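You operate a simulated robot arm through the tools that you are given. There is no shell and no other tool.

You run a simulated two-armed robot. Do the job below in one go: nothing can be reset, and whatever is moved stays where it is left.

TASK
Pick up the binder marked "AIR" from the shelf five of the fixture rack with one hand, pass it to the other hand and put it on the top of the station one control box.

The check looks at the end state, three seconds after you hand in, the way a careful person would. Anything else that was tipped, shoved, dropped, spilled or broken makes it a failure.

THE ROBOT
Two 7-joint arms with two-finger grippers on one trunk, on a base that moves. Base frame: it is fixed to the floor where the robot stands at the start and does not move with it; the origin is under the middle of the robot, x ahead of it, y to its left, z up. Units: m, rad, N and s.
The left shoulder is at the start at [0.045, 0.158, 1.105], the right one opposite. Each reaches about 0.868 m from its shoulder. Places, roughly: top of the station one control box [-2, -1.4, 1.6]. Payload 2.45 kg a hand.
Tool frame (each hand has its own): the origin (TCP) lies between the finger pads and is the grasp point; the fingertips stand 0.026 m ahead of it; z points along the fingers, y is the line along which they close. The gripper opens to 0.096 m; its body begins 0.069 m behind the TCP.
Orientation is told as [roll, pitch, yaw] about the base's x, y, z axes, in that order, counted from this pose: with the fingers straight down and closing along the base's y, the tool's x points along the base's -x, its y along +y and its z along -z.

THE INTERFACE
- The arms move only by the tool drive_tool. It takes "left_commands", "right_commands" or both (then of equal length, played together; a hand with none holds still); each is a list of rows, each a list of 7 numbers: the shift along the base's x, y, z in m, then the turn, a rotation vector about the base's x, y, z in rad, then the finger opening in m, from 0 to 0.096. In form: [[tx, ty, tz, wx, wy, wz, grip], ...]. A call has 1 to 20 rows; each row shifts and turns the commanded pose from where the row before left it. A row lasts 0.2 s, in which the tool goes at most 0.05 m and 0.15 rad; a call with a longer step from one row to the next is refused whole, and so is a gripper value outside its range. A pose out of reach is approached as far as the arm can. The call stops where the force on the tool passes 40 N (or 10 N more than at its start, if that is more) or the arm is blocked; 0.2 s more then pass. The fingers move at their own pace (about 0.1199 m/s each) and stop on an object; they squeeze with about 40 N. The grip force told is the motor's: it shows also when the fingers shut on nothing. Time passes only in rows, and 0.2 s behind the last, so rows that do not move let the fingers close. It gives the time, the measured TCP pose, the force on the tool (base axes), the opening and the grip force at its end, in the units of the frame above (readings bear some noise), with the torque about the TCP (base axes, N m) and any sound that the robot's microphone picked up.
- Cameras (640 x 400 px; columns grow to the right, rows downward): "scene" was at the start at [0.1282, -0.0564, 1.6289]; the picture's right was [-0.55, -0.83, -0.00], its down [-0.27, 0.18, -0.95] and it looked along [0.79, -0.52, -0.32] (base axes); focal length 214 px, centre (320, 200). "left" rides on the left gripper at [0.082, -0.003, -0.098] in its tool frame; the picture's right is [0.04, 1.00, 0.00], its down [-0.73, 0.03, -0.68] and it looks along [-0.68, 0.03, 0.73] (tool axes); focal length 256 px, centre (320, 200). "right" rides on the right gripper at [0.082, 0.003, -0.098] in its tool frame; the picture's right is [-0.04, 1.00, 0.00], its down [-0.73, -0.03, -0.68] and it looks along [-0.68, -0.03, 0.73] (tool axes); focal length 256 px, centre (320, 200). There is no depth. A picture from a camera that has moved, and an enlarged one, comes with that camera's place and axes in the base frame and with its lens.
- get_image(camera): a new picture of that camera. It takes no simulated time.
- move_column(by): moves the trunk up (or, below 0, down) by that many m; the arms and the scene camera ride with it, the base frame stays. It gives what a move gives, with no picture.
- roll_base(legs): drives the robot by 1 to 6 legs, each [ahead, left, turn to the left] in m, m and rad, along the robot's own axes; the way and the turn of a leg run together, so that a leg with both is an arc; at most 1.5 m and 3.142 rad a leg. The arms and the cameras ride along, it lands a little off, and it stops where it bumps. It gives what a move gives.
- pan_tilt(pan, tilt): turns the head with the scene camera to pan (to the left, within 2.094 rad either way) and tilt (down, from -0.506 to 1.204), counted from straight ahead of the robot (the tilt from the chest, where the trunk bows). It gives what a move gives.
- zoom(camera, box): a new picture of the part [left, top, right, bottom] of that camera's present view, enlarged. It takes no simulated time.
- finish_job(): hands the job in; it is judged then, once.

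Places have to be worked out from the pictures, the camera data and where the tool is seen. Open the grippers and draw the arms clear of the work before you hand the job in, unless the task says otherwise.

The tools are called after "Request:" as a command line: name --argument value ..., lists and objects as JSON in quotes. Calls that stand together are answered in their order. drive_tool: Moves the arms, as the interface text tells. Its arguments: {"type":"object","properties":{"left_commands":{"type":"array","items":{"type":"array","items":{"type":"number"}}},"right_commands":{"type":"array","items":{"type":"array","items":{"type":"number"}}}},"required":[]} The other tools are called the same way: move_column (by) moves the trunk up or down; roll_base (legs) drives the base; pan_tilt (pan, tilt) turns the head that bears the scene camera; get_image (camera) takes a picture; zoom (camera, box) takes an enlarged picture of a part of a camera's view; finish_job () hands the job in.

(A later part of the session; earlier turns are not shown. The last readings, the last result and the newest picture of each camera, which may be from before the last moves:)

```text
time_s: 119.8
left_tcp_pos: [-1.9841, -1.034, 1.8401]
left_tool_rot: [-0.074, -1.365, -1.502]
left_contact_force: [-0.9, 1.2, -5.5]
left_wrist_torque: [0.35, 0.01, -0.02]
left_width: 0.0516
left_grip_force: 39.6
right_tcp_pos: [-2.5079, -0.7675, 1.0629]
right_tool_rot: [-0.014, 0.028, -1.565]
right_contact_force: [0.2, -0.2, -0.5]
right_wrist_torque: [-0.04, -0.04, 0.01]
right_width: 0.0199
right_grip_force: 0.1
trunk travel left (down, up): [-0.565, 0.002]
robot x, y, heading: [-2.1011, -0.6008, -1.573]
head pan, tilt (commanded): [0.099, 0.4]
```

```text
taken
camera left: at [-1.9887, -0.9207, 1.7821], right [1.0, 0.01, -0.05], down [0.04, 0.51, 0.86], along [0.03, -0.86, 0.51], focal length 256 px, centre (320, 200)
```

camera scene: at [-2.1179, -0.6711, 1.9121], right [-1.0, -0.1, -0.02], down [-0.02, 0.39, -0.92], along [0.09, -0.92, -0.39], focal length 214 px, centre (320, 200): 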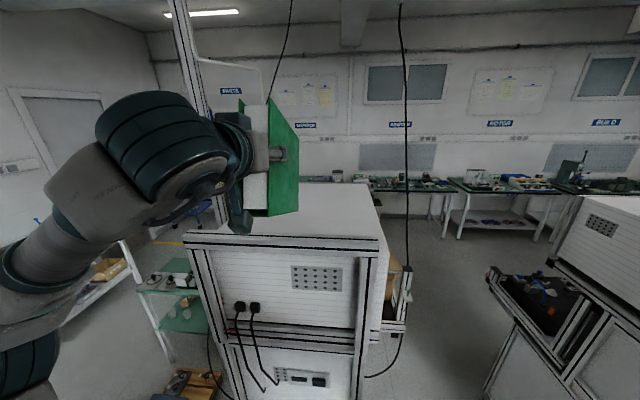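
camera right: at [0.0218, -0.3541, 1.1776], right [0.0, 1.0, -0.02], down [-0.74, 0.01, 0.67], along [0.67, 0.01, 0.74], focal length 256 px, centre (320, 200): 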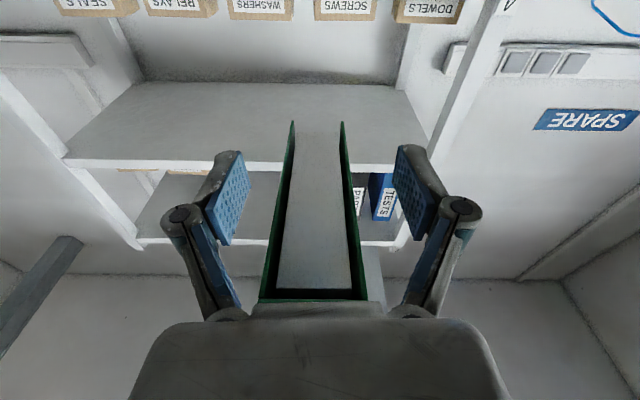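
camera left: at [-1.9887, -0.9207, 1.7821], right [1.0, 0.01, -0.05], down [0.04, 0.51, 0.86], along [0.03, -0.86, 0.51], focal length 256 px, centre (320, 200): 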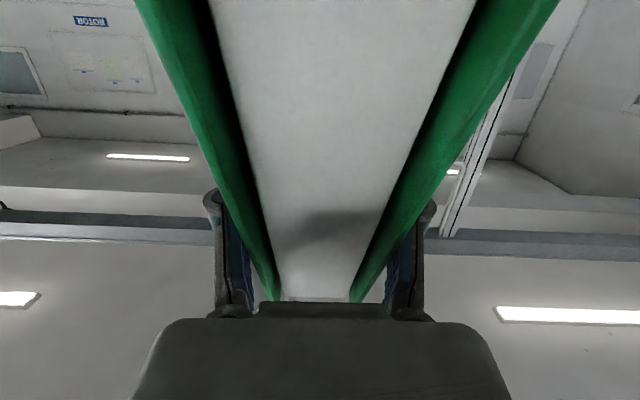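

Robot at 0.51 m from the box front. Zooming in to measure the surface edge, the spool and the binder's position relative to them.

Request:
zoom --camera "scene" --box '[170, 80, 400, 260]'

Request:
pan_tilt --pan 0.1 --tilt 0.4

Request:
get_image --camera "scene"

```text
2.22 times, centred on (285, 170) of scene
camera zoom: at [-2.1179, -0.6711, 1.9121], right [-1.0, -0.1, -0.02], down [-0.02, 0.39, -0.92], along [0.09, -0.92, -0.39], focal length 477 px, centre (398, 267)
```

zoom: 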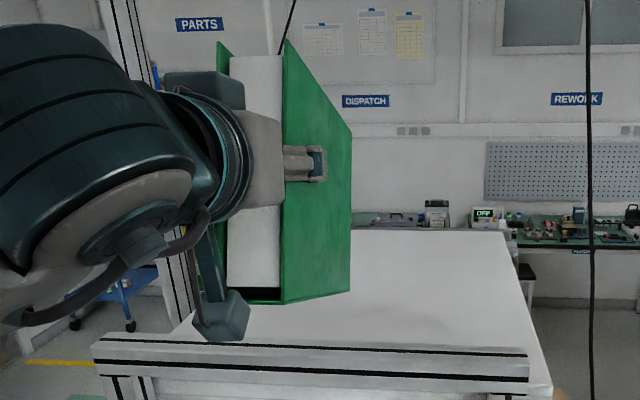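

```text
time_s: 120.5
left_tcp_pos: [-1.9848, -1.0394, 1.838]
left_tool_rot: [-0.078, -1.361, -1.499]
left_contact_force: [-1.4, 0.4, -5.8]
left_wrist_torque: [0.35, -0.01, 0.02]
left_width: 0.052
left_grip_force: 40.0
right_tcp_pos: [-2.5005, -0.771, 1.0691]
right_tool_rot: [-0.017, 0.009, -1.535]
right_contact_force: [0.2, -0.1, -0.2]
right_wrist_torque: [-0.02, 0.0, -0.01]
right_width: 0.02
right_grip_force: 0.1
trunk travel left (down, up): [-0.565, 0.002]
robot x, y, heading: [-2.0994, -0.5993, -1.572]
head pan, tilt (commanded): [0.099, 0.4]
```

```text
taken
camera scene: at [-2.083, -0.6767, 1.912], right [-1.0, -0.1, 0.0], down [-0.04, 0.39, -0.92], along [0.09, -0.92, -0.39], focal length 214 px, centre (320, 200)
```

scene: 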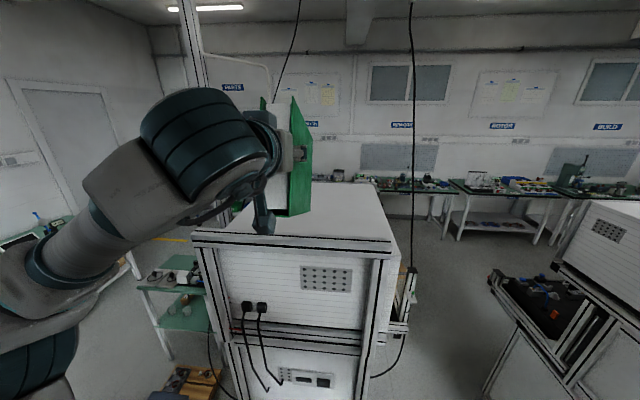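

The binder's spine is ~0.39 rad nose-down with its lowest corner near z≈1.676, and the surface (z≈1.605) runs y∈[−1.156,−1.59]. I extend the hand forward slowly over the box (and 3 cm away from the spool), keeping height.

Request:
drive_tool --left_commands '[[-0.002, -0.008, 0, 0, 0, 0, 0.03], [-0.004, -0.015, 0, 0, 0, 0, 0.03], [-0.004, -0.02, 0, 0, 0, 0, 0.03], [-0.004, -0.02, 0, 0, 0, 0, 0.03], [-0.004, -0.02, 0, 0, 0, 0, 0.03], [-0.004, -0.02, 0, 0, 0, 0, 0.03], [-0.004, -0.02, 0, 0, 0, 0, 0.03], [-0.002, -0.015, 0, 0, 0, 0, 0.03], [0, -0.008, 0, 0, 0, 0, 0.03], [0, 0, 0, 0, 0, 0, 0.03]]'

Request:
get_image --camera "scene"

```text
time_s: 122.8
left_tcp_pos: [-2.0251, -1.1839, 1.8382]
left_tool_rot: [-0.047, -1.358, -1.529]
left_contact_force: [0.1, 0.4, -6.3]
left_wrist_torque: [0.35, 0.02, 0.03]
left_width: 0.0517
left_grip_force: 40.0
right_tcp_pos: [-2.5165, -0.7703, 1.0616]
right_tool_rot: [-0.01, 0.026, -1.566]
right_contact_force: [-0.2, 1.1, -0.9]
right_wrist_torque: [-0.02, -0.06, -0.01]
right_width: 0.0201
right_grip_force: 0.0
trunk travel left (down, up): [-0.565, 0.002]
robot x, y, heading: [-2.1054, -0.5996, -1.574]
head pan, tilt (commanded): [0.099, 0.4]
stopped in row 10 (left hand): the arm was blocked; the commanded pose is now the measured one
```

```text
taken
camera scene: at [-2.125, -0.678, 1.9118], right [-1.0, -0.1, -0.02], down [-0.02, 0.39, -0.92], along [0.09, -0.92, -0.39], focal length 214 px, centre (320, 200)
```

scene: 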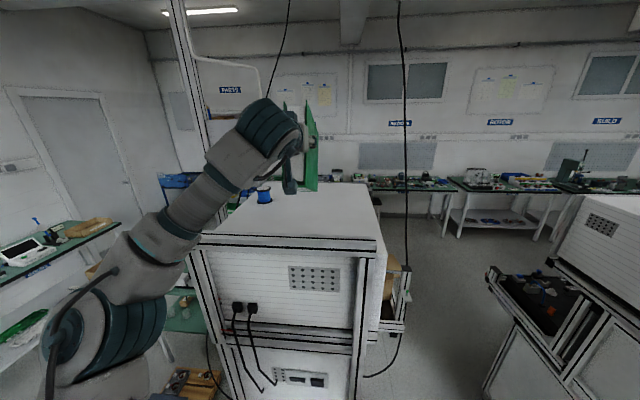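

The spool is visible again, left of the hand and clear. I move the remaining 0.12 m forward slowly.

Request:
drive_tool --left_commands '[[0, -0.01, 0, 0, 0, 0, 0.03], [0, -0.018, 0, 0, 0, 0, 0.03], [0, -0.02, 0, 0, 0, 0, 0.03], [0, -0.02, 0, 0, 0, 0, 0.03], [0, -0.02, 0, 0, 0, 0, 0.03], [0, -0.018, 0, 0, 0, 0, 0.03], [0, -0.01, 0, 0, 0, 0, 0.03], [0, 0, 0, 0, 0, 0, 0.03]]'

Request:
pan_tilt --pan 0.15 --tilt 0.4

Request:
zoom --camera "scene" --box '[190, 80, 430, 260]'

Request:
get_image --camera "left"

```text
time_s: 124.7
left_tcp_pos: [-2.0271, -1.2804, 1.8164]
left_tool_rot: [-0.038, -1.362, -1.543]
left_contact_force: [-2.9, -0.2, -7.1]
left_wrist_torque: [0.36, 0.0, 0.04]
left_width: 0.0519
left_grip_force: 40.4
left hand out of reach, approached as far as the arm can: row 5, 6, 7
right_tcp_pos: [-2.5149, -0.7709, 1.0659]
right_tool_rot: [-0.009, 0.013, -1.546]
right_contact_force: [0.6, 0.5, -0.6]
right_wrist_torque: [0.0, -0.06, -0.04]
right_width: 0.0202
right_grip_force: 0.1
trunk travel left (down, up): [-0.565, 0.002]
robot x, y, heading: [-2.1092, -0.6035, -1.569]
head pan, tilt (commanded): [0.099, 0.4]
```

```text
time_s: 125.3
left_tcp_pos: [-1.9784, -1.2825, 1.8136]
left_tool_rot: [-0.15, -1.357, -1.428]
left_contact_force: [0.2, 0.2, -7.5]
left_wrist_torque: [0.33, -0.03, -0.03]
left_width: 0.0518
left_grip_force: 39.7
right_tcp_pos: [-2.4861, -0.772, 1.0742]
right_tool_rot: [-0.032, 0.014, -1.546]
right_contact_force: [-0.1, 0.1, 0.5]
right_wrist_torque: [0.0, 0.01, -0.01]
right_width: 0.0197
right_grip_force: 0.1
trunk travel left (down, up): [-0.565, 0.002]
robot x, y, heading: [-2.0987, -0.6004, -1.573]
head pan, tilt (commanded): [0.15, 0.4]
```

```text
2.22 times, centred on (310, 170) of scene
camera zoom: at [-2.0627, -0.6793, 1.9116], right [-0.99, -0.15, 0.01], down [-0.07, 0.39, -0.92], along [0.13, -0.91, -0.39], focal length 477 px, centre (342, 267)
```

zoom: 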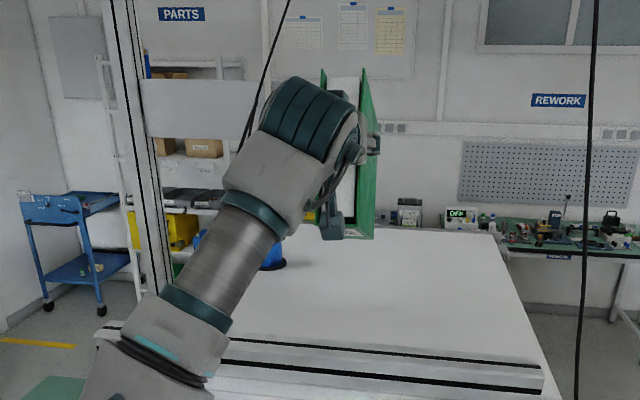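

```text
taken
camera left: at [-1.9839, -1.1675, 1.7565], right [1.0, 0.0, -0.07], down [0.06, 0.51, 0.86], along [0.04, -0.86, 0.51], focal length 256 px, centre (320, 200)
```

left: 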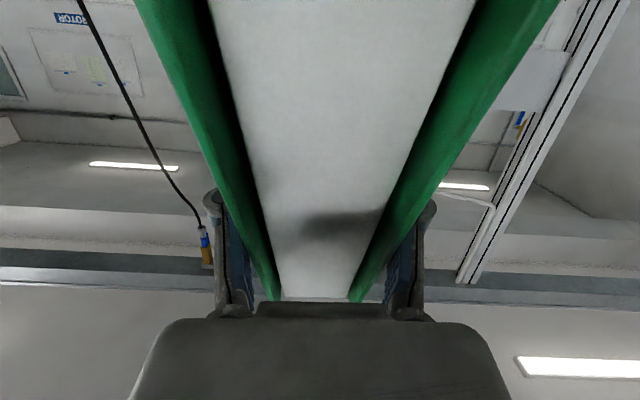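

The arm reached its extension limit at this height (TCP y≈−1.28), and the body sways a bit. I wait for it to settle with head moves before lowering.

Request:
pan_tilt --pan 0.5 --tilt 0.4

Request:
pan_tilt --pan 0.1 --tilt 0.4

Request:
pan_tilt --pan 0.5 --tilt 0.4

Request:
pan_tilt --pan 0.1 --tilt 0.4

```text
time_s: 126.1
left_tcp_pos: [-1.9884, -1.2849, 1.8159]
left_tool_rot: [-0.127, -1.357, -1.449]
left_contact_force: [0.9, -0.4, -6.1]
left_wrist_torque: [0.37, 0.01, 0.0]
left_width: 0.0516
left_grip_force: 39.7
right_tcp_pos: [-2.4975, -0.7729, 1.0694]
right_tool_rot: [-0.026, 0.024, -1.562]
right_contact_force: [-0.6, -0.6, 0.0]
right_wrist_torque: [0.01, 0.02, 0.0]
right_width: 0.02
right_grip_force: 0.0
trunk travel left (down, up): [-0.565, 0.002]
robot x, y, heading: [-2.0988, -0.6027, -1.572]
head pan, tilt (commanded): [0.499, 0.4]
```

```text
time_s: 127.0
left_tcp_pos: [-2.0125, -1.2836, 1.8184]
left_tool_rot: [-0.072, -1.36, -1.507]
left_contact_force: [-1.0, 0.4, -6.0]
left_wrist_torque: [0.38, 0.0, 0.0]
left_width: 0.0519
left_grip_force: 40.5
right_tcp_pos: [-2.5124, -0.7699, 1.0626]
right_tool_rot: [-0.014, 0.026, -1.565]
right_contact_force: [-0.1, 0.5, -0.2]
right_wrist_torque: [0.0, -0.04, -0.04]
right_width: 0.0199
right_grip_force: 0.0
trunk travel left (down, up): [-0.565, 0.002]
robot x, y, heading: [-2.1046, -0.5979, -1.575]
head pan, tilt (commanded): [0.099, 0.4]
```

```text
time_s: 127.8
left_tcp_pos: [-2.0287, -1.2807, 1.8174]
left_tool_rot: [-0.028, -1.361, -1.552]
left_contact_force: [-2.6, 0.7, -6.3]
left_wrist_torque: [0.38, -0.01, 0.06]
left_width: 0.0516
left_grip_force: 39.8
right_tcp_pos: [-2.5182, -0.7719, 1.0629]
right_tool_rot: [-0.008, 0.019, -1.556]
right_contact_force: [0.5, 1.3, -0.6]
right_wrist_torque: [-0.02, -0.05, -0.01]
right_width: 0.0199
right_grip_force: 0.2
trunk travel left (down, up): [-0.565, 0.002]
robot x, y, heading: [-2.1047, -0.6005, -1.574]
head pan, tilt (commanded): [0.499, 0.4]
```

```text
time_s: 128.7
left_tcp_pos: [-2.0229, -1.2809, 1.8172]
left_tool_rot: [-0.049, -1.362, -1.532]
left_contact_force: [-1.9, 0.2, -6.0]
left_wrist_torque: [0.36, -0.03, 0.03]
left_width: 0.0513
left_grip_force: 40.1
right_tcp_pos: [-2.5125, -0.7708, 1.0666]
right_tool_rot: [-0.012, 0.013, -1.547]
right_contact_force: [0.0, 0.1, 0.0]
right_wrist_torque: [-0.07, 0.01, -0.01]
right_width: 0.0198
right_grip_force: 0.1
trunk travel left (down, up): [-0.565, 0.002]
robot x, y, heading: [-2.1062, -0.6038, -1.574]
head pan, tilt (commanded): [0.099, 0.4]
```

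Settled near x≈−2.02. I lower slowly toward first touch (expected near TCP z≈1.77) while adding 2 cm forward.

Request:
drive_tool --left_commands '[[0, -0.003, -0.006, 0, 0, 0, 0.03], [0, -0.005, -0.008, 0, 0, 0, 0.03], [0, -0.005, -0.008, 0, 0, 0, 0.03], [0, -0.005, -0.006, 0, 0, 0, 0.03], [0, 0, -0.004, 0, 0, 0, 0.03], [0, 0, 0, 0, 0, 0, 0.03]]'

Request:
zoom --camera "scene" --box '[190, 80, 430, 260]'

```text
time_s: 130.1
left_tcp_pos: [-1.9994, -1.3004, 1.7844]
left_tool_rot: [-0.099, -1.36, -1.478]
left_contact_force: [-0.5, -0.1, -5.4]
left_wrist_torque: [0.35, -0.01, 0.02]
left_width: 0.0516
left_grip_force: 40.0
right_tcp_pos: [-2.5038, -0.7706, 1.0655]
right_tool_rot: [-0.021, 0.026, -1.561]
right_contact_force: [-1.4, -0.1, -0.2]
right_wrist_torque: [0.0, 0.0, 0.02]
right_width: 0.0199
right_grip_force: 0.1
trunk travel left (down, up): [-0.565, 0.002]
robot x, y, heading: [-2.1001, -0.599, -1.576]
head pan, tilt (commanded): [0.099, 0.4]
```

```text
2.22 times, centred on (310, 170) of scene
camera zoom: at [-2.104, -0.6798, 1.9119], right [-1.0, -0.1, -0.01], down [-0.03, 0.39, -0.92], along [0.09, -0.92, -0.39], focal length 477 px, centre (342, 267)
```

zoom: 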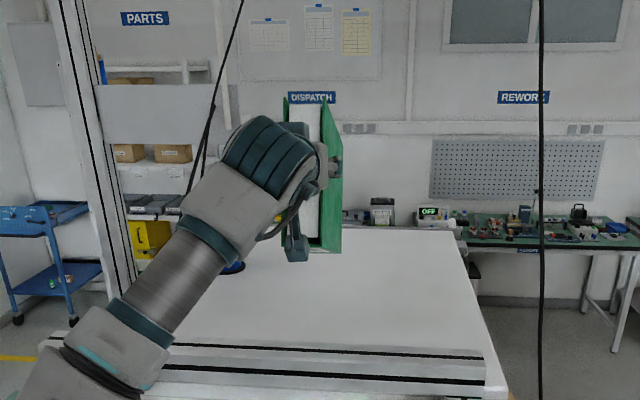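

No contact yet at z≈1.784; the forearm stays in front of the bar. I keep lowering in 4 mm steps watching the force.

Request:
drive_tool --left_commands '[[0, 0, -0.004, 0, 0, 0, 0.03], [0, 0, -0.004, 0, 0, 0, 0.03], [0, 0, -0.004, 0, 0, 0, 0.03], [0, 0, -0.003, 0, 0, 0, 0.03], [0, 0, 0, 0, 0, 0, 0.03]]'

Request:
zoom --camera "scene" --box '[250, 120, 370, 220]'

```text
time_s: 131.3
left_tcp_pos: [-1.9839, -1.2996, 1.7676]
left_tool_rot: [-0.137, -1.359, -1.44]
left_contact_force: [2.2, -1.5, -6.4]
left_wrist_torque: [0.37, -0.02, -0.05]
left_width: 0.0514
left_grip_force: 39.7
right_tcp_pos: [-2.4912, -0.772, 1.0716]
right_tool_rot: [-0.029, 0.018, -1.55]
right_contact_force: [0.5, -0.1, 1.0]
right_wrist_torque: [0.05, 0.03, -0.01]
right_width: 0.0201
right_grip_force: 0.1
trunk travel left (down, up): [-0.565, 0.002]
robot x, y, heading: [-2.0986, -0.6004, -1.57]
head pan, tilt (commanded): [0.099, 0.4]
```

```text
4.00 times, centred on (310, 170) of scene
camera zoom: at [-2.0785, -0.6798, 1.9118], right [-1.0, -0.1, 0.01], down [-0.04, 0.39, -0.92], along [0.09, -0.92, -0.39], focal length 858 px, centre (360, 320)
```

zoom: 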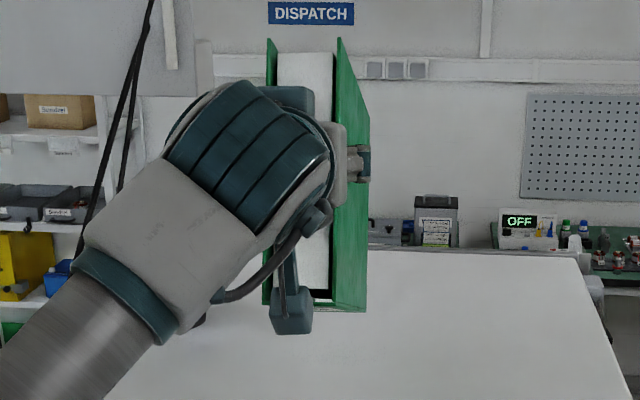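

Still free at z≈1.768. I continue down in small steps.

Request:
drive_tool --left_commands '[[0, 0, -0.004, 0, 0, 0, 0.03], [0, 0, -0.004, 0, 0, 0, 0.03], [0, 0, -0.004, 0, 0, 0, 0.03], [0, 0, 0, 0, 0, 0, 0.03]]'

Request:
zoom --camera "scene" --box '[250, 120, 370, 220]'

```text
time_s: 132.3
left_tcp_pos: [-1.9855, -1.2991, 1.7552]
left_tool_rot: [-0.134, -1.358, -1.444]
left_contact_force: [1.4, 0.2, -5.4]
left_wrist_torque: [0.39, 0.03, -0.01]
left_width: 0.0519
left_grip_force: 40.2
right_tcp_pos: [-2.4936, -0.7719, 1.0712]
right_tool_rot: [-0.027, 0.018, -1.551]
right_contact_force: [1.3, -0.2, 1.0]
right_wrist_torque: [0.02, 0.01, 0.0]
right_width: 0.02
right_grip_force: 0.1
trunk travel left (down, up): [-0.565, 0.002]
robot x, y, heading: [-2.0987, -0.6021, -1.574]
head pan, tilt (commanded): [0.099, 0.4]
```

```text
4.00 times, centred on (310, 170) of scene
camera zoom: at [-2.0811, -0.6797, 1.9118], right [-1.0, -0.1, 0.0], down [-0.04, 0.39, -0.92], along [0.09, -0.92, -0.39], focal length 858 px, centre (360, 320)
```

zoom: 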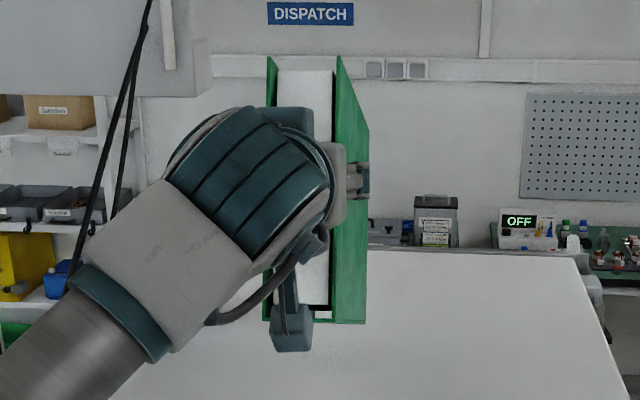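

Still free at z≈1.755; continuing downward.

Request:
drive_tool --left_commands '[[0, 0, -0.004, 0, 0, 0, 0.03], [0, 0, -0.004, 0, 0, 0, 0.03], [0, 0, -0.004, 0, 0, 0, 0.03], [0, 0, 0, 0, 0, 0, 0.03]]'

Request:
zoom --camera "scene" --box '[250, 120, 370, 220]'

```text
time_s: 133.3
left_tcp_pos: [-1.9893, -1.2995, 1.7442]
left_tool_rot: [-0.127, -1.359, -1.448]
left_contact_force: [2.0, -1.3, -6.0]
left_wrist_torque: [0.37, 0.0, 0.03]
left_width: 0.052
left_grip_force: 40.4
right_tcp_pos: [-2.4933, -0.7726, 1.0704]
right_tool_rot: [-0.026, 0.017, -1.552]
right_contact_force: [0.2, -0.1, 0.2]
right_wrist_torque: [0.0, 0.02, 0.03]
right_width: 0.02
right_grip_force: 0.1
trunk travel left (down, up): [-0.565, 0.002]
robot x, y, heading: [-2.1049, -0.6019, -1.569]
head pan, tilt (commanded): [0.099, 0.4]
```

```text
4.00 times, centred on (310, 170) of scene
camera zoom: at [-2.084, -0.6797, 1.9119], right [-1.0, -0.1, 0.0], down [-0.04, 0.39, -0.92], along [0.09, -0.92, -0.39], focal length 858 px, centre (360, 320)
```

zoom: 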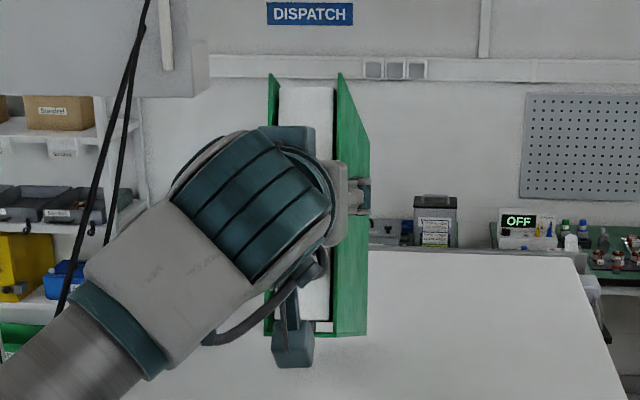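

Still free at z≈1.744. Continuing carefully.

Request:
drive_tool --left_commands '[[0, 0, -0.004, 0, 0, 0, 0.03], [0, 0, -0.004, 0, 0, 0, 0.03], [0, 0, -0.004, 0, 0, 0, 0.03], [0, 0, 0, 0, 0, 0, 0.03]]'

Request:
zoom --camera "scene" --box '[250, 120, 370, 220]'

```text
time_s: 134.3
left_tcp_pos: [-1.9918, -1.2981, 1.7312]
left_tool_rot: [-0.12, -1.359, -1.457]
left_contact_force: [0.9, -1.0, -5.6]
left_wrist_torque: [0.39, -0.01, -0.03]
left_width: 0.0517
left_grip_force: 39.9
right_tcp_pos: [-2.4964, -0.7714, 1.071]
right_tool_rot: [-0.025, 0.018, -1.553]
right_contact_force: [0.8, 0.0, 0.0]
right_wrist_torque: [0.05, 0.0, -0.02]
right_width: 0.02
right_grip_force: 0.1
trunk travel left (down, up): [-0.565, 0.002]
robot x, y, heading: [-2.1073, -0.5969, -1.572]
head pan, tilt (commanded): [0.099, 0.4]
```

```text
4.00 times, centred on (310, 170) of scene
camera zoom: at [-2.0868, -0.6797, 1.9119], right [-1.0, -0.1, 0.0], down [-0.04, 0.39, -0.92], along [0.09, -0.92, -0.39], focal length 858 px, centre (360, 320)
```

zoom: 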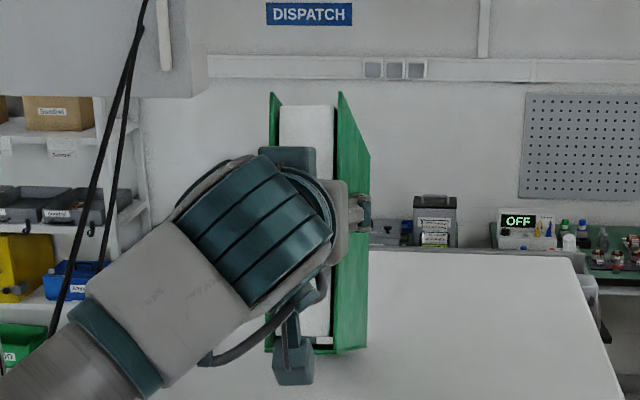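

No touch even at 1.731, so the surface must be lower than the bar: the spool's triangulated base (z≈1.56) is the actual surface and the bar stands ~5 cm proud of it at y≈−1.11…−1.16. So I need to set down further in, clear of the bar. I raise 3 cm, roll ahead 3 cm, and settle.

Request:
drive_tool --left_commands '[[0, 0, 0.006, 0, 0, 0, 0.03], [0, 0, 0.01, 0, 0, 0, 0.03], [0, 0, 0.01, 0, 0, 0, 0.03], [0, 0, 0.006, 0, 0, 0, 0.03]]'

Request:
roll_base --legs '[[0.03, 0, 0]]'

Request:
pan_tilt --pan 0.4 --tilt 0.4

Request:
pan_tilt --pan 0.1 --tilt 0.4

Request:
get_image --camera "scene"

```text
time_s: 135.3
left_tcp_pos: [-1.9957, -1.3004, 1.7641]
left_tool_rot: [-0.111, -1.36, -1.466]
left_contact_force: [0.6, -0.6, -5.3]
left_wrist_torque: [0.35, 0.04, -0.02]
left_width: 0.0519
left_grip_force: 39.9
right_tcp_pos: [-2.4995, -0.7716, 1.0693]
right_tool_rot: [-0.024, 0.021, -1.552]
right_contact_force: [0.3, -0.1, 0.6]
right_wrist_torque: [0.02, 0.03, 0.01]
right_width: 0.0201
right_grip_force: 0.1
trunk travel left (down, up): [-0.565, 0.002]
robot x, y, heading: [-2.104, -0.6018, -1.578]
head pan, tilt (commanded): [0.099, 0.4]
```

```text
time_s: 136.2
left_tcp_pos: [-2.0088, -1.3167, 1.7718]
left_tool_rot: [-0.079, -1.373, -1.501]
left_contact_force: [0.1, 0.5, -5.0]
left_wrist_torque: [0.39, 0.01, 0.03]
left_width: 0.0515
left_grip_force: 40.1
right_tcp_pos: [-2.5078, -0.7964, 1.0668]
right_tool_rot: [-0.016, 0.016, -1.56]
right_contact_force: [0.4, 0.1, 1.0]
right_wrist_torque: [-0.05, 0.05, -0.01]
right_width: 0.02
right_grip_force: 0.1
trunk travel left (down, up): [-0.565, 0.002]
robot x, y, heading: [-2.0998, -0.6317, -1.574]
head pan, tilt (commanded): [0.099, 0.4]
```

```text
time_s: 136.9
left_tcp_pos: [-2.0103, -1.3185, 1.7726]
left_tool_rot: [-0.077, -1.371, -1.504]
left_contact_force: [-1.0, 1.0, -5.7]
left_wrist_torque: [0.39, -0.02, 0.02]
left_width: 0.0517
left_grip_force: 40.1
right_tcp_pos: [-2.5101, -0.794, 1.066]
right_tool_rot: [-0.017, 0.022, -1.566]
right_contact_force: [0.1, 0.3, -0.4]
right_wrist_torque: [-0.08, 0.01, 0.0]
right_width: 0.0202
right_grip_force: 0.0
trunk travel left (down, up): [-0.565, 0.002]
robot x, y, heading: [-2.1039, -0.6313, -1.572]
head pan, tilt (commanded): [0.4, 0.4]
```

```text
time_s: 137.8
left_tcp_pos: [-1.9965, -1.3223, 1.7684]
left_tool_rot: [-0.113, -1.364, -1.465]
left_contact_force: [-0.1, 0.2, -5.1]
left_wrist_torque: [0.37, 0.0, -0.04]
left_width: 0.0516
left_grip_force: 40.0
right_tcp_pos: [-2.5018, -0.7972, 1.0671]
right_tool_rot: [-0.023, 0.023, -1.566]
right_contact_force: [0.4, -0.7, -0.1]
right_wrist_torque: [-0.01, 0.08, 0.02]
right_width: 0.0201
right_grip_force: 0.1
trunk travel left (down, up): [-0.565, 0.002]
robot x, y, heading: [-2.104, -0.6318, -1.576]
head pan, tilt (commanded): [0.099, 0.4]
```

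```text
taken
camera scene: at [-2.0922, -0.708, 1.912], right [-1.0, -0.1, 0.0], down [-0.04, 0.39, -0.92], along [0.09, -0.92, -0.39], focal length 214 px, centre (320, 200)
```

scene: 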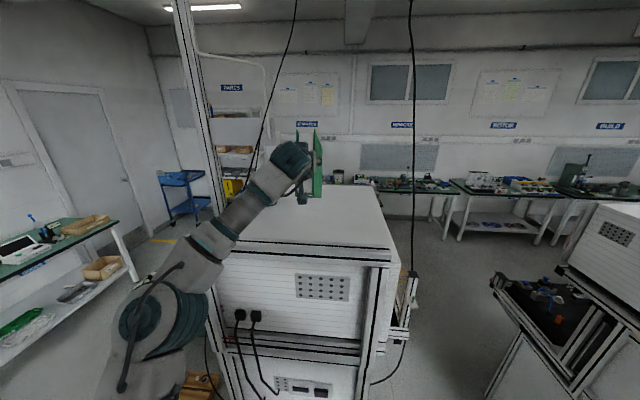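

Settled at 0.48 m from the bar. Now forward 3.7 cm, fingers 0.09 rad up, small roll correction, and down to z≈1.74.

Request:
drive_tool --left_commands '[[0, -0.007, -0.003, -0.02, -0.005, 0, 0.03], [0, -0.01, -0.007, -0.025, -0.006, 0, 0.03], [0, -0.01, -0.008, -0.025, -0.006, 0, 0.03], [0, -0.01, -0.007, -0.02, -0.005, 0, 0.03], [0, 0, -0.003, 0, 0, 0, 0.03], [0, 0, 0, 0, 0, 0, 0.03]]'

Request:
get_image --camera "left"

Request:
zoom --camera "scene" --box '[200, 100, 420, 270]'

```text
time_s: 139.2
left_tcp_pos: [-2.003, -1.3618, 1.7422]
left_tool_rot: [0.03, -1.457, -1.608]
left_contact_force: [-0.6, 0.2, -5.7]
left_wrist_torque: [0.4, -0.01, -0.02]
left_width: 0.0515
left_grip_force: 40.5
right_tcp_pos: [-2.5069, -0.7978, 1.0644]
right_tool_rot: [-0.019, 0.027, -1.569]
right_contact_force: [0.0, 0.4, 0.3]
right_wrist_torque: [-0.01, -0.03, -0.03]
right_width: 0.02
right_grip_force: 0.0
trunk travel left (down, up): [-0.565, 0.002]
robot x, y, heading: [-2.1058, -0.628, -1.576]
head pan, tilt (commanded): [0.099, 0.4]
```

```text
taken
camera left: at [-2.006, -1.2525, 1.6725], right [1.0, 0.0, -0.04], down [0.03, 0.59, 0.81], along [0.02, -0.81, 0.59], focal length 256 px, centre (320, 200)
```

left: 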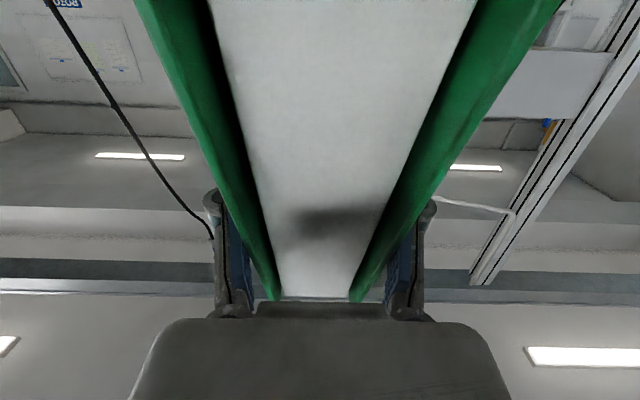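

```text
2.35 times, centred on (310, 185) of scene
camera zoom: at [-2.1033, -0.71, 1.912], right [-1.0, -0.1, -0.01], down [-0.03, 0.39, -0.92], along [0.09, -0.92, -0.39], focal length 505 px, centre (344, 235)
```

zoom: 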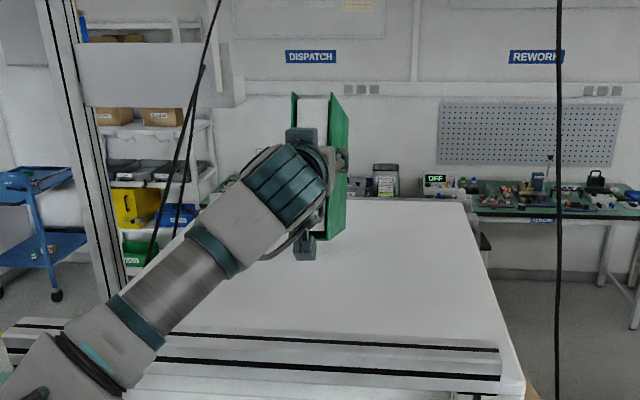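

Hand axes are level now (β≈0.11). Lowering again in 4 mm steps toward first touch, expected near z≈1.71.

Request:
drive_tool --left_commands '[[0, 0, -0.004, 0, 0, 0, 0.03], [0, 0, -0.004, 0, 0, 0, 0.03], [0, 0, -0.004, 0, 0, 0, 0.03], [0, 0, -0.004, 0, 0, 0, 0.03], [0, 0, 0, 0, 0, 0, 0.03]]'

Request:
drive_tool --left_commands '[[0, 0, -0.004, 0, 0, 0, 0.03], [0, 0, -0.004, 0, 0, 0, 0.03], [0, 0, 0, 0, 0, 0, 0.03]]'

Request:
drive_tool --left_commands '[[0, 0, -0.004, 0, 0, 0, 0.03], [0, 0, 0, 0, 0, 0, 0.03]]'

Request:
zoom --camera "scene" --box '[260, 130, 380, 230]'

```text
time_s: 140.3
left_tcp_pos: [-1.9981, -1.3621, 1.724]
left_tool_rot: [0.001, -1.456, -1.581]
left_contact_force: [-0.4, -1.2, -6.1]
left_wrist_torque: [0.4, 0.01, 0.01]
left_width: 0.0517
left_grip_force: 39.9
right_tcp_pos: [-2.504, -0.7983, 1.0668]
right_tool_rot: [-0.024, 0.028, -1.57]
right_contact_force: [0.2, 1.0, 0.4]
right_wrist_torque: [-0.01, -0.03, -0.02]
right_width: 0.0198
right_grip_force: 0.1
trunk travel left (down, up): [-0.565, 0.002]
robot x, y, heading: [-2.1062, -0.6303, -1.574]
head pan, tilt (commanded): [0.099, 0.4]
```

```text
time_s: 141.2
left_tcp_pos: [-1.9993, -1.3617, 1.7165]
left_tool_rot: [0.015, -1.456, -1.592]
left_contact_force: [-0.7, 0.9, -5.4]
left_wrist_torque: [0.36, 0.0, 0.01]
left_width: 0.052
left_grip_force: 39.5
right_tcp_pos: [-2.5041, -0.7981, 1.0658]
right_tool_rot: [-0.022, 0.025, -1.566]
right_contact_force: [0.1, -0.2, -1.3]
right_wrist_torque: [-0.02, 0.01, 0.0]
right_width: 0.0198
right_grip_force: 0.0
trunk travel left (down, up): [-0.565, 0.002]
robot x, y, heading: [-2.1062, -0.6284, -1.579]
head pan, tilt (commanded): [0.099, 0.4]
```

```text
time_s: 141.8
left_tcp_pos: [-1.9975, -1.3624, 1.7136]
left_tool_rot: [0.009, -1.459, -1.588]
left_contact_force: [-0.3, 0.3, -3.3]
left_wrist_torque: [-0.19, 0.05, 0.03]
left_width: 0.052
left_grip_force: 40.0
right_tcp_pos: [-2.5035, -0.7982, 1.0662]
right_tool_rot: [-0.021, 0.027, -1.567]
right_contact_force: [0.5, 0.4, -0.5]
right_wrist_torque: [-0.03, -0.02, 0.02]
right_width: 0.0199
right_grip_force: 0.1
trunk travel left (down, up): [-0.565, 0.002]
robot x, y, heading: [-2.105, -0.6371, -1.572]
head pan, tilt (commanded): [0.099, 0.4]
```

```text
4.00 times, centred on (320, 180) of scene
camera zoom: at [-2.0962, -0.7101, 1.912], right [-1.0, -0.1, 0.0], down [-0.04, 0.39, -0.92], along [0.09, -0.92, -0.39], focal length 858 px, centre (320, 280)
```

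zoom: 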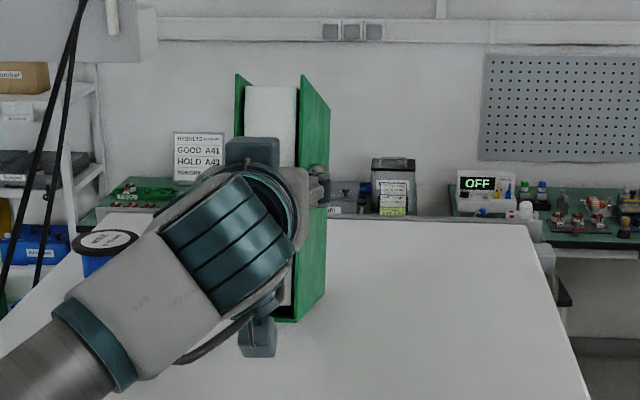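

First touch at z≈1.714 exactly as predicted (surface z≈1.56). Now I pivot about that far corner: hand goes down and slightly back with fixed orientation so the spine is pressed flush, first third.

Request:
drive_tool --left_commands '[[0, 0.004, -0.004, 0, 0, 0, 0.03], [0, 0.005, -0.005, 0, 0, 0, 0.03], [0, 0.005, -0.005, 0, 0, 0, 0.03], [0, 0, 0, 0, 0, 0, 0.03]]'

Request:
get_image --camera "left"

Request:
zoom --camera "scene" --box '[260, 130, 380, 230]'

```text
time_s: 142.8
left_tcp_pos: [-1.9987, -1.3447, 1.6997]
left_tool_rot: [0.008, -1.462, -1.586]
left_contact_force: [0.6, 1.5, 5.8]
left_wrist_torque: [-1.38, 0.06, 0.05]
left_width: 0.0515
left_grip_force: 39.8
right_tcp_pos: [-2.5034, -0.796, 1.067]
right_tool_rot: [-0.024, 0.023, -1.564]
right_contact_force: [0.3, -0.4, -0.1]
right_wrist_torque: [0.0, -0.02, 0.02]
right_width: 0.02
right_grip_force: 0.0
trunk travel left (down, up): [-0.565, 0.002]
robot x, y, heading: [-2.1042, -0.6311, -1.571]
head pan, tilt (commanded): [0.099, 0.4]
```

```text
taken
camera left: at [-2.0012, -1.2365, 1.6311], right [1.0, 0.0, -0.04], down [0.03, 0.59, 0.8], along [0.02, -0.8, 0.59], focal length 256 px, centre (320, 200)
```

left: 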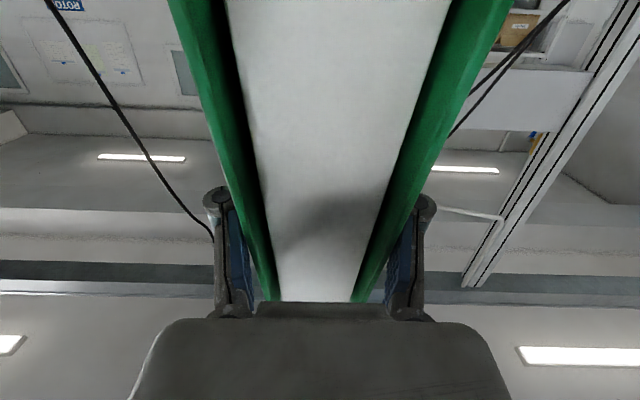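

```text
4.00 times, centred on (320, 180) of scene
camera zoom: at [-2.0963, -0.7052, 1.9123], right [-1.0, -0.1, 0.0], down [-0.04, 0.39, -0.92], along [0.09, -0.92, -0.39], focal length 858 px, centre (320, 280)
```

zoom: 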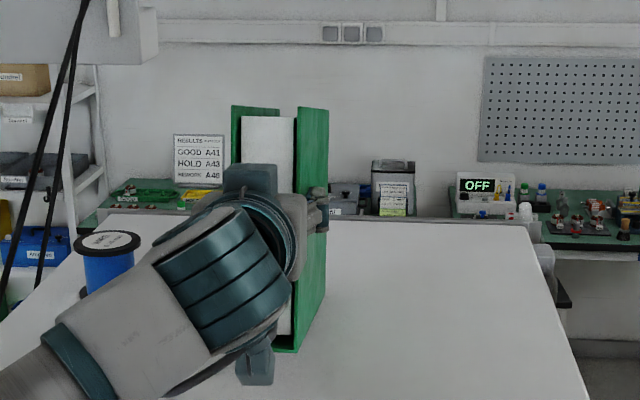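

It works: the binder pivots in the grip with only ~12 N on the surface. I continue the second third.

Request:
drive_tool --left_commands '[[0, 0.004, -0.005, 0, 0, 0, 0.03], [0, 0.004, -0.005, 0, 0, 0, 0.03], [0, 0.005, -0.005, 0, 0, 0, 0.03], [0, 0, 0, 0, 0, 0, 0.03]]'

Request:
get_image --camera "left"

Request:
zoom --camera "scene" --box '[260, 130, 380, 230]'

```text
time_s: 143.8
left_tcp_pos: [-1.9979, -1.3316, 1.6844]
left_tool_rot: [0.01, -1.458, -1.587]
left_contact_force: [0.7, 2.6, 6.0]
left_wrist_torque: [-1.15, 0.05, 0.09]
left_width: 0.0519
left_grip_force: 39.7
right_tcp_pos: [-2.5018, -0.7971, 1.0674]
right_tool_rot: [-0.022, 0.022, -1.565]
right_contact_force: [0.8, 0.1, 0.3]
right_wrist_torque: [0.02, 0.02, -0.01]
right_width: 0.0202
right_grip_force: 0.1
trunk travel left (down, up): [-0.565, 0.002]
robot x, y, heading: [-2.1032, -0.633, -1.574]
head pan, tilt (commanded): [0.099, 0.4]
```

```text
taken
camera left: at [-2.0011, -1.2231, 1.6155], right [1.0, 0.0, -0.04], down [0.03, 0.59, 0.8], along [0.02, -0.81, 0.59], focal length 256 px, centre (320, 200)
```

left: 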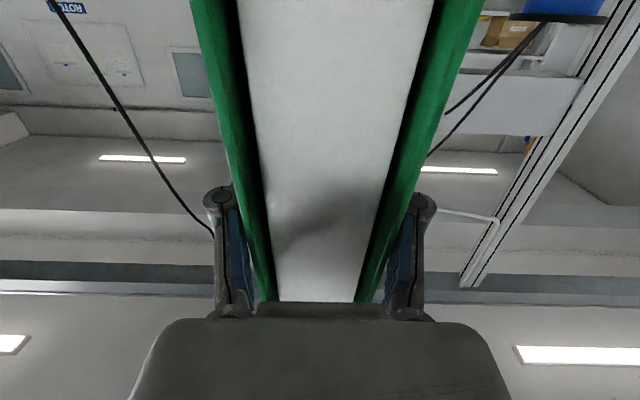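

```text
4.00 times, centred on (320, 180) of scene
camera zoom: at [-2.0958, -0.7043, 1.9123], right [-1.0, -0.1, 0.0], down [-0.04, 0.39, -0.92], along [0.09, -0.92, -0.39], focal length 858 px, centre (320, 280)
```

zoom: 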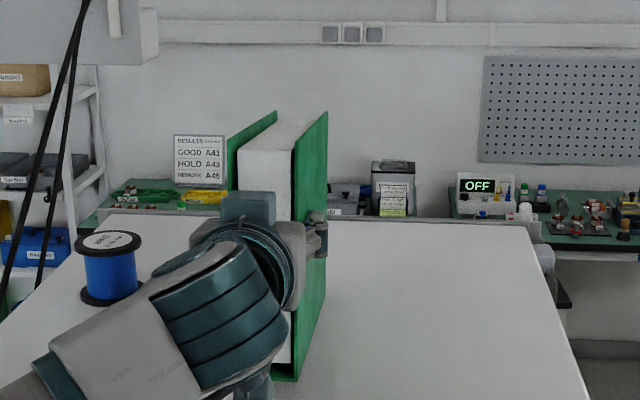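

Almost flush; the spool stays clear. Last part of the pivot, in smaller steps, watching for the force rise that marks a flat contact.

Request:
drive_tool --left_commands '[[0, 0.003, -0.004, 0, 0, 0, 0.03], [0, 0.003, -0.004, 0, 0, 0, 0.03], [0, 0, 0, 0, 0, 0, 0.03]]'

Request:
get_image --camera "left"

Request:
get_image --camera "scene"

```text
time_s: 144.6
left_tcp_pos: [-1.9968, -1.3266, 1.6769]
left_tool_rot: [0.007, -1.459, -1.587]
left_contact_force: [0.3, 3.1, 5.8]
left_wrist_torque: [-1.2, 0.1, 0.03]
left_width: 0.0518
left_grip_force: 39.6
right_tcp_pos: [-2.5036, -0.7966, 1.0674]
right_tool_rot: [-0.022, 0.022, -1.564]
right_contact_force: [-0.2, 1.1, -0.6]
right_wrist_torque: [0.02, -0.03, 0.03]
right_width: 0.0202
right_grip_force: 0.1
trunk travel left (down, up): [-0.565, 0.002]
robot x, y, heading: [-2.1038, -0.6359, -1.574]
head pan, tilt (commanded): [0.099, 0.4]
```

```text
taken
camera left: at [-2.0009, -1.2174, 1.6079], right [1.0, 0.0, -0.04], down [0.03, 0.59, 0.8], along [0.02, -0.81, 0.59], focal length 256 px, centre (320, 200)
```

left: 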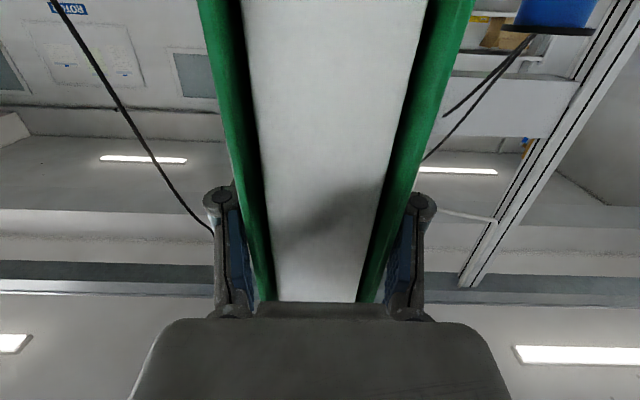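

```text
taken
camera scene: at [-2.0958, -0.7048, 1.9122], right [-1.0, -0.1, 0.0], down [-0.04, 0.39, -0.92], along [0.09, -0.92, -0.39], focal length 214 px, centre (320, 200)
```

scene: 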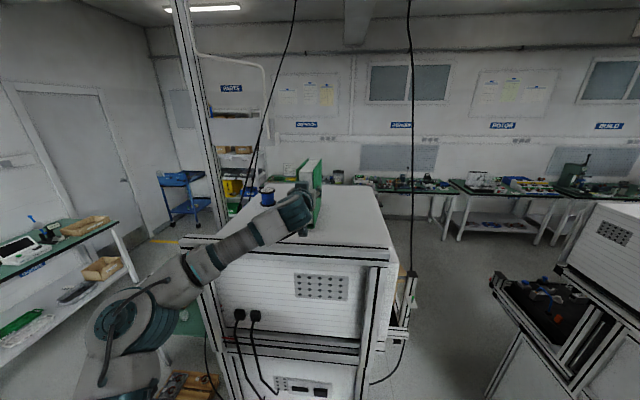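

Torque is steady and the binder looks almost flat. Two more small steps.

Request:
drive_tool --left_commands '[[0, 0.002, -0.003, 0, 0, 0, 0.03], [0, 0.002, -0.003, 0, 0, 0, 0.03], [0, 0, 0, 0, 0, 0, 0.03]]'

Request:
zoom --camera "scene" --box '[250, 140, 370, 240]'

```text
time_s: 145.3
left_tcp_pos: [-1.999, -1.3214, 1.6705]
left_tool_rot: [0.01, -1.459, -1.587]
left_contact_force: [-0.5, 2.9, 6.1]
left_wrist_torque: [-1.31, 0.01, 0.07]
left_width: 0.0515
left_grip_force: 39.7
right_tcp_pos: [-2.5036, -0.7965, 1.0681]
right_tool_rot: [-0.023, 0.021, -1.566]
right_contact_force: [0.1, -0.5, -0.9]
right_wrist_torque: [0.01, 0.01, -0.03]
right_width: 0.02
right_grip_force: 0.2
trunk travel left (down, up): [-0.565, 0.002]
robot x, y, heading: [-2.1007, -0.6311, -1.569]
head pan, tilt (commanded): [0.099, 0.4]
```

```text
4.00 times, centred on (310, 190) of scene
camera zoom: at [-2.096, -0.7042, 1.9123], right [-1.0, -0.1, 0.0], down [-0.04, 0.39, -0.92], along [0.09, -0.92, -0.39], focal length 858 px, centre (360, 240)
```

zoom: 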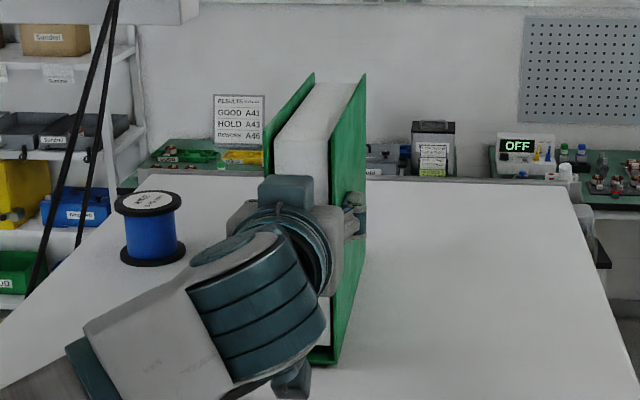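

Very close: near bottom edge computed within ~5 mm of the surface. Another 3 mm, then 2 mm.

Request:
drive_tool --left_commands '[[0, 0.002, -0.003, 0, 0, 0, 0.03], [0, 0, 0, 0, 0, 0, 0.03]]'

Request:
drive_tool --left_commands '[[0, 0.001, -0.002, 0, 0, 0, 0.03], [0, 0, 0, 0, 0, 0, 0.03]]'

Request:
zoom --camera "scene" --box '[250, 140, 370, 240]'

```text
time_s: 145.9
left_tcp_pos: [-1.9976, -1.3191, 1.6674]
left_tool_rot: [0.01, -1.458, -1.59]
left_contact_force: [-0.1, 2.7, 4.1]
left_wrist_torque: [-1.18, 0.03, -0.05]
left_width: 0.0517
left_grip_force: 40.5
right_tcp_pos: [-2.5031, -0.7965, 1.0682]
right_tool_rot: [-0.023, 0.023, -1.563]
right_contact_force: [1.0, 1.2, 0.2]
right_wrist_torque: [-0.01, -0.02, -0.02]
right_width: 0.0201
right_grip_force: 0.1
trunk travel left (down, up): [-0.565, 0.002]
robot x, y, heading: [-2.1039, -0.6309, -1.576]
head pan, tilt (commanded): [0.099, 0.4]
```

```text
time_s: 146.6
left_tcp_pos: [-1.9974, -1.3185, 1.6665]
left_tool_rot: [0.003, -1.462, -1.582]
left_contact_force: [0.7, -4.2, 16.1]
left_wrist_torque: [0.67, -0.14, 0.02]
left_width: 0.0518
left_grip_force: 39.8
right_tcp_pos: [-2.5041, -0.7978, 1.0679]
right_tool_rot: [-0.021, 0.025, -1.565]
right_contact_force: [-0.9, 0.0, 0.8]
right_wrist_torque: [0.0, 0.01, -0.01]
right_width: 0.0198
right_grip_force: 0.0
trunk travel left (down, up): [-0.565, 0.002]
robot x, y, heading: [-2.1, -0.6294, -1.573]
head pan, tilt (commanded): [0.099, 0.4]
```

```text
4.00 times, centred on (310, 190) of scene
camera zoom: at [-2.097, -0.7068, 1.9123], right [-1.0, -0.1, 0.0], down [-0.04, 0.39, -0.92], along [0.09, -0.92, -0.39], focal length 858 px, centre (360, 240)
```

zoom: 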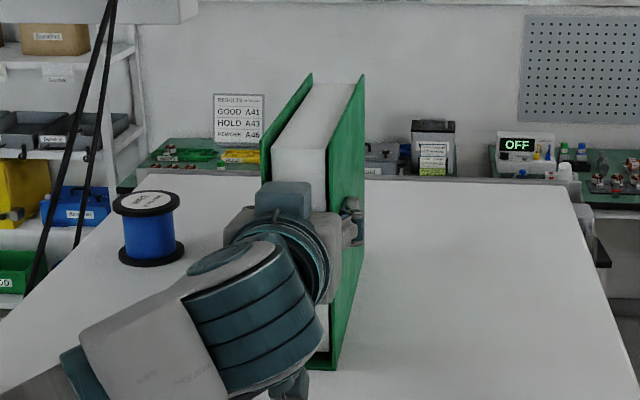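

Force jumped to 16 N with the torque flipping sign: the spine is now flush on the surface. I ease the press by ~1.5 mm and check forces before opening.

Request:
drive_tool --left_commands '[[0, 0, 0.0015, 0, 0, 0, 0.03], [0, 0, 0, 0, 0, 0, 0.03]]'

Request:
get_image --camera "left"

```text
time_s: 147.2
left_tcp_pos: [-1.998, -1.319, 1.6666]
left_tool_rot: [0.007, -1.459, -1.587]
left_contact_force: [0.4, 1.7, 3.7]
left_wrist_torque: [-1.05, 0.03, 0.02]
left_width: 0.0517
left_grip_force: 39.4
right_tcp_pos: [-2.5038, -0.7972, 1.0673]
right_tool_rot: [-0.023, 0.023, -1.565]
right_contact_force: [-1.2, 0.0, -0.9]
right_wrist_torque: [0.01, 0.0, -0.03]
right_width: 0.02
right_grip_force: 0.2
trunk travel left (down, up): [-0.565, 0.002]
robot x, y, heading: [-2.1027, -0.6315, -1.576]
head pan, tilt (commanded): [0.099, 0.4]
```

```text
taken
camera left: at [-2.0008, -1.2107, 1.5981], right [1.0, 0.0, -0.04], down [0.03, 0.59, 0.81], along [0.02, -0.81, 0.59], focal length 256 px, centre (320, 200)
```

left: 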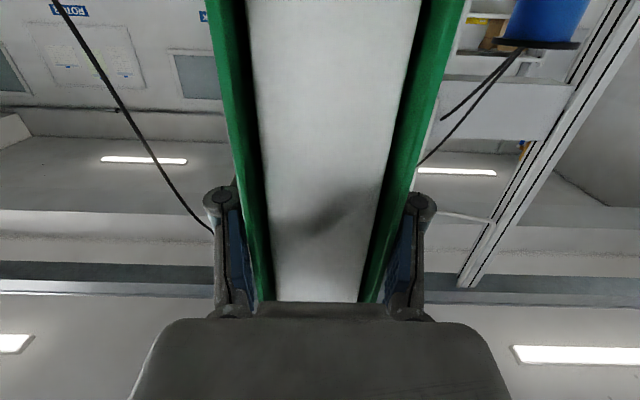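

Elastic rebound only: ~1 mm. I zoom at the binder's near-bottom edge to verify it's practically on the surface before releasing.

Request:
zoom --camera "scene" --box '[290, 190, 350, 245]'

Request:
pan_tilt --pan 0.0 --tilt 0.5

Request:
zoom --camera "scene" --box '[220, 110, 380, 230]'

```text
7.27 times, centred on (320, 218) of scene
camera zoom: at [-2.0957, -0.7059, 1.9121], right [-1.0, -0.1, 0.0], down [-0.04, 0.39, -0.92], along [0.09, -0.92, -0.39], focal length 1560 px, centre (320, 73)
```

zoom: 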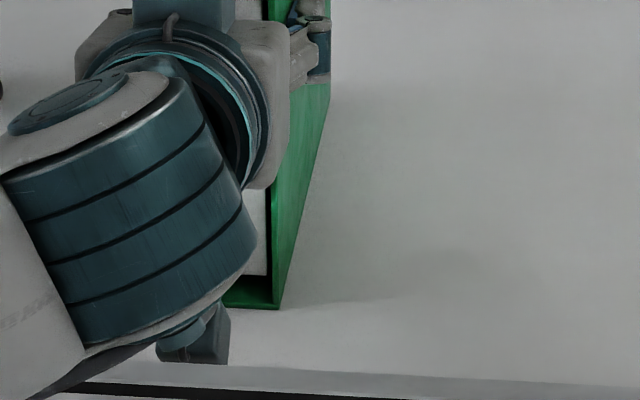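

```text
time_s: 147.8
left_tcp_pos: [-1.9987, -1.3191, 1.6666]
left_tool_rot: [0.007, -1.456, -1.585]
left_contact_force: [0.7, 2.7, 1.6]
left_wrist_torque: [-0.07, 0.03, 0.05]
left_width: 0.0518
left_grip_force: 40.3
right_tcp_pos: [-2.5032, -0.7964, 1.0677]
right_tool_rot: [-0.023, 0.023, -1.564]
right_contact_force: [0.1, 0.9, -0.3]
right_wrist_torque: [0.0, -0.01, 0.0]
right_width: 0.0199
right_grip_force: 0.1
trunk travel left (down, up): [-0.565, 0.002]
robot x, y, heading: [-2.1058, -0.6349, -1.575]
head pan, tilt (commanded): [0.0, 0.499]
```

```text
3.33 times, centred on (300, 170) of scene
camera zoom: at [-2.1046, -0.7049, 1.903], right [-1.0, 0.0, 0.0], down [0.0, 0.48, -0.88], along [0.0, -0.88, -0.48], focal length 715 px, centre (387, 300)
```

zoom: 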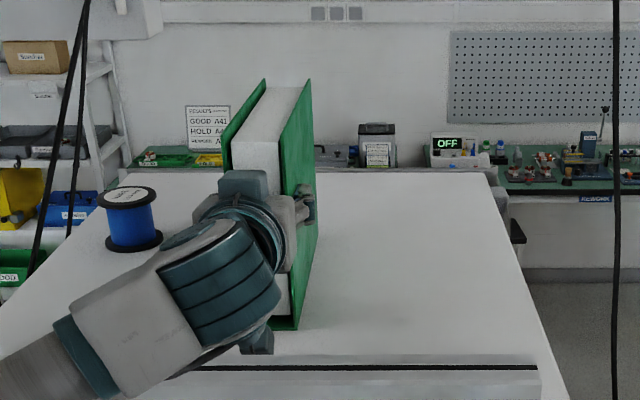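

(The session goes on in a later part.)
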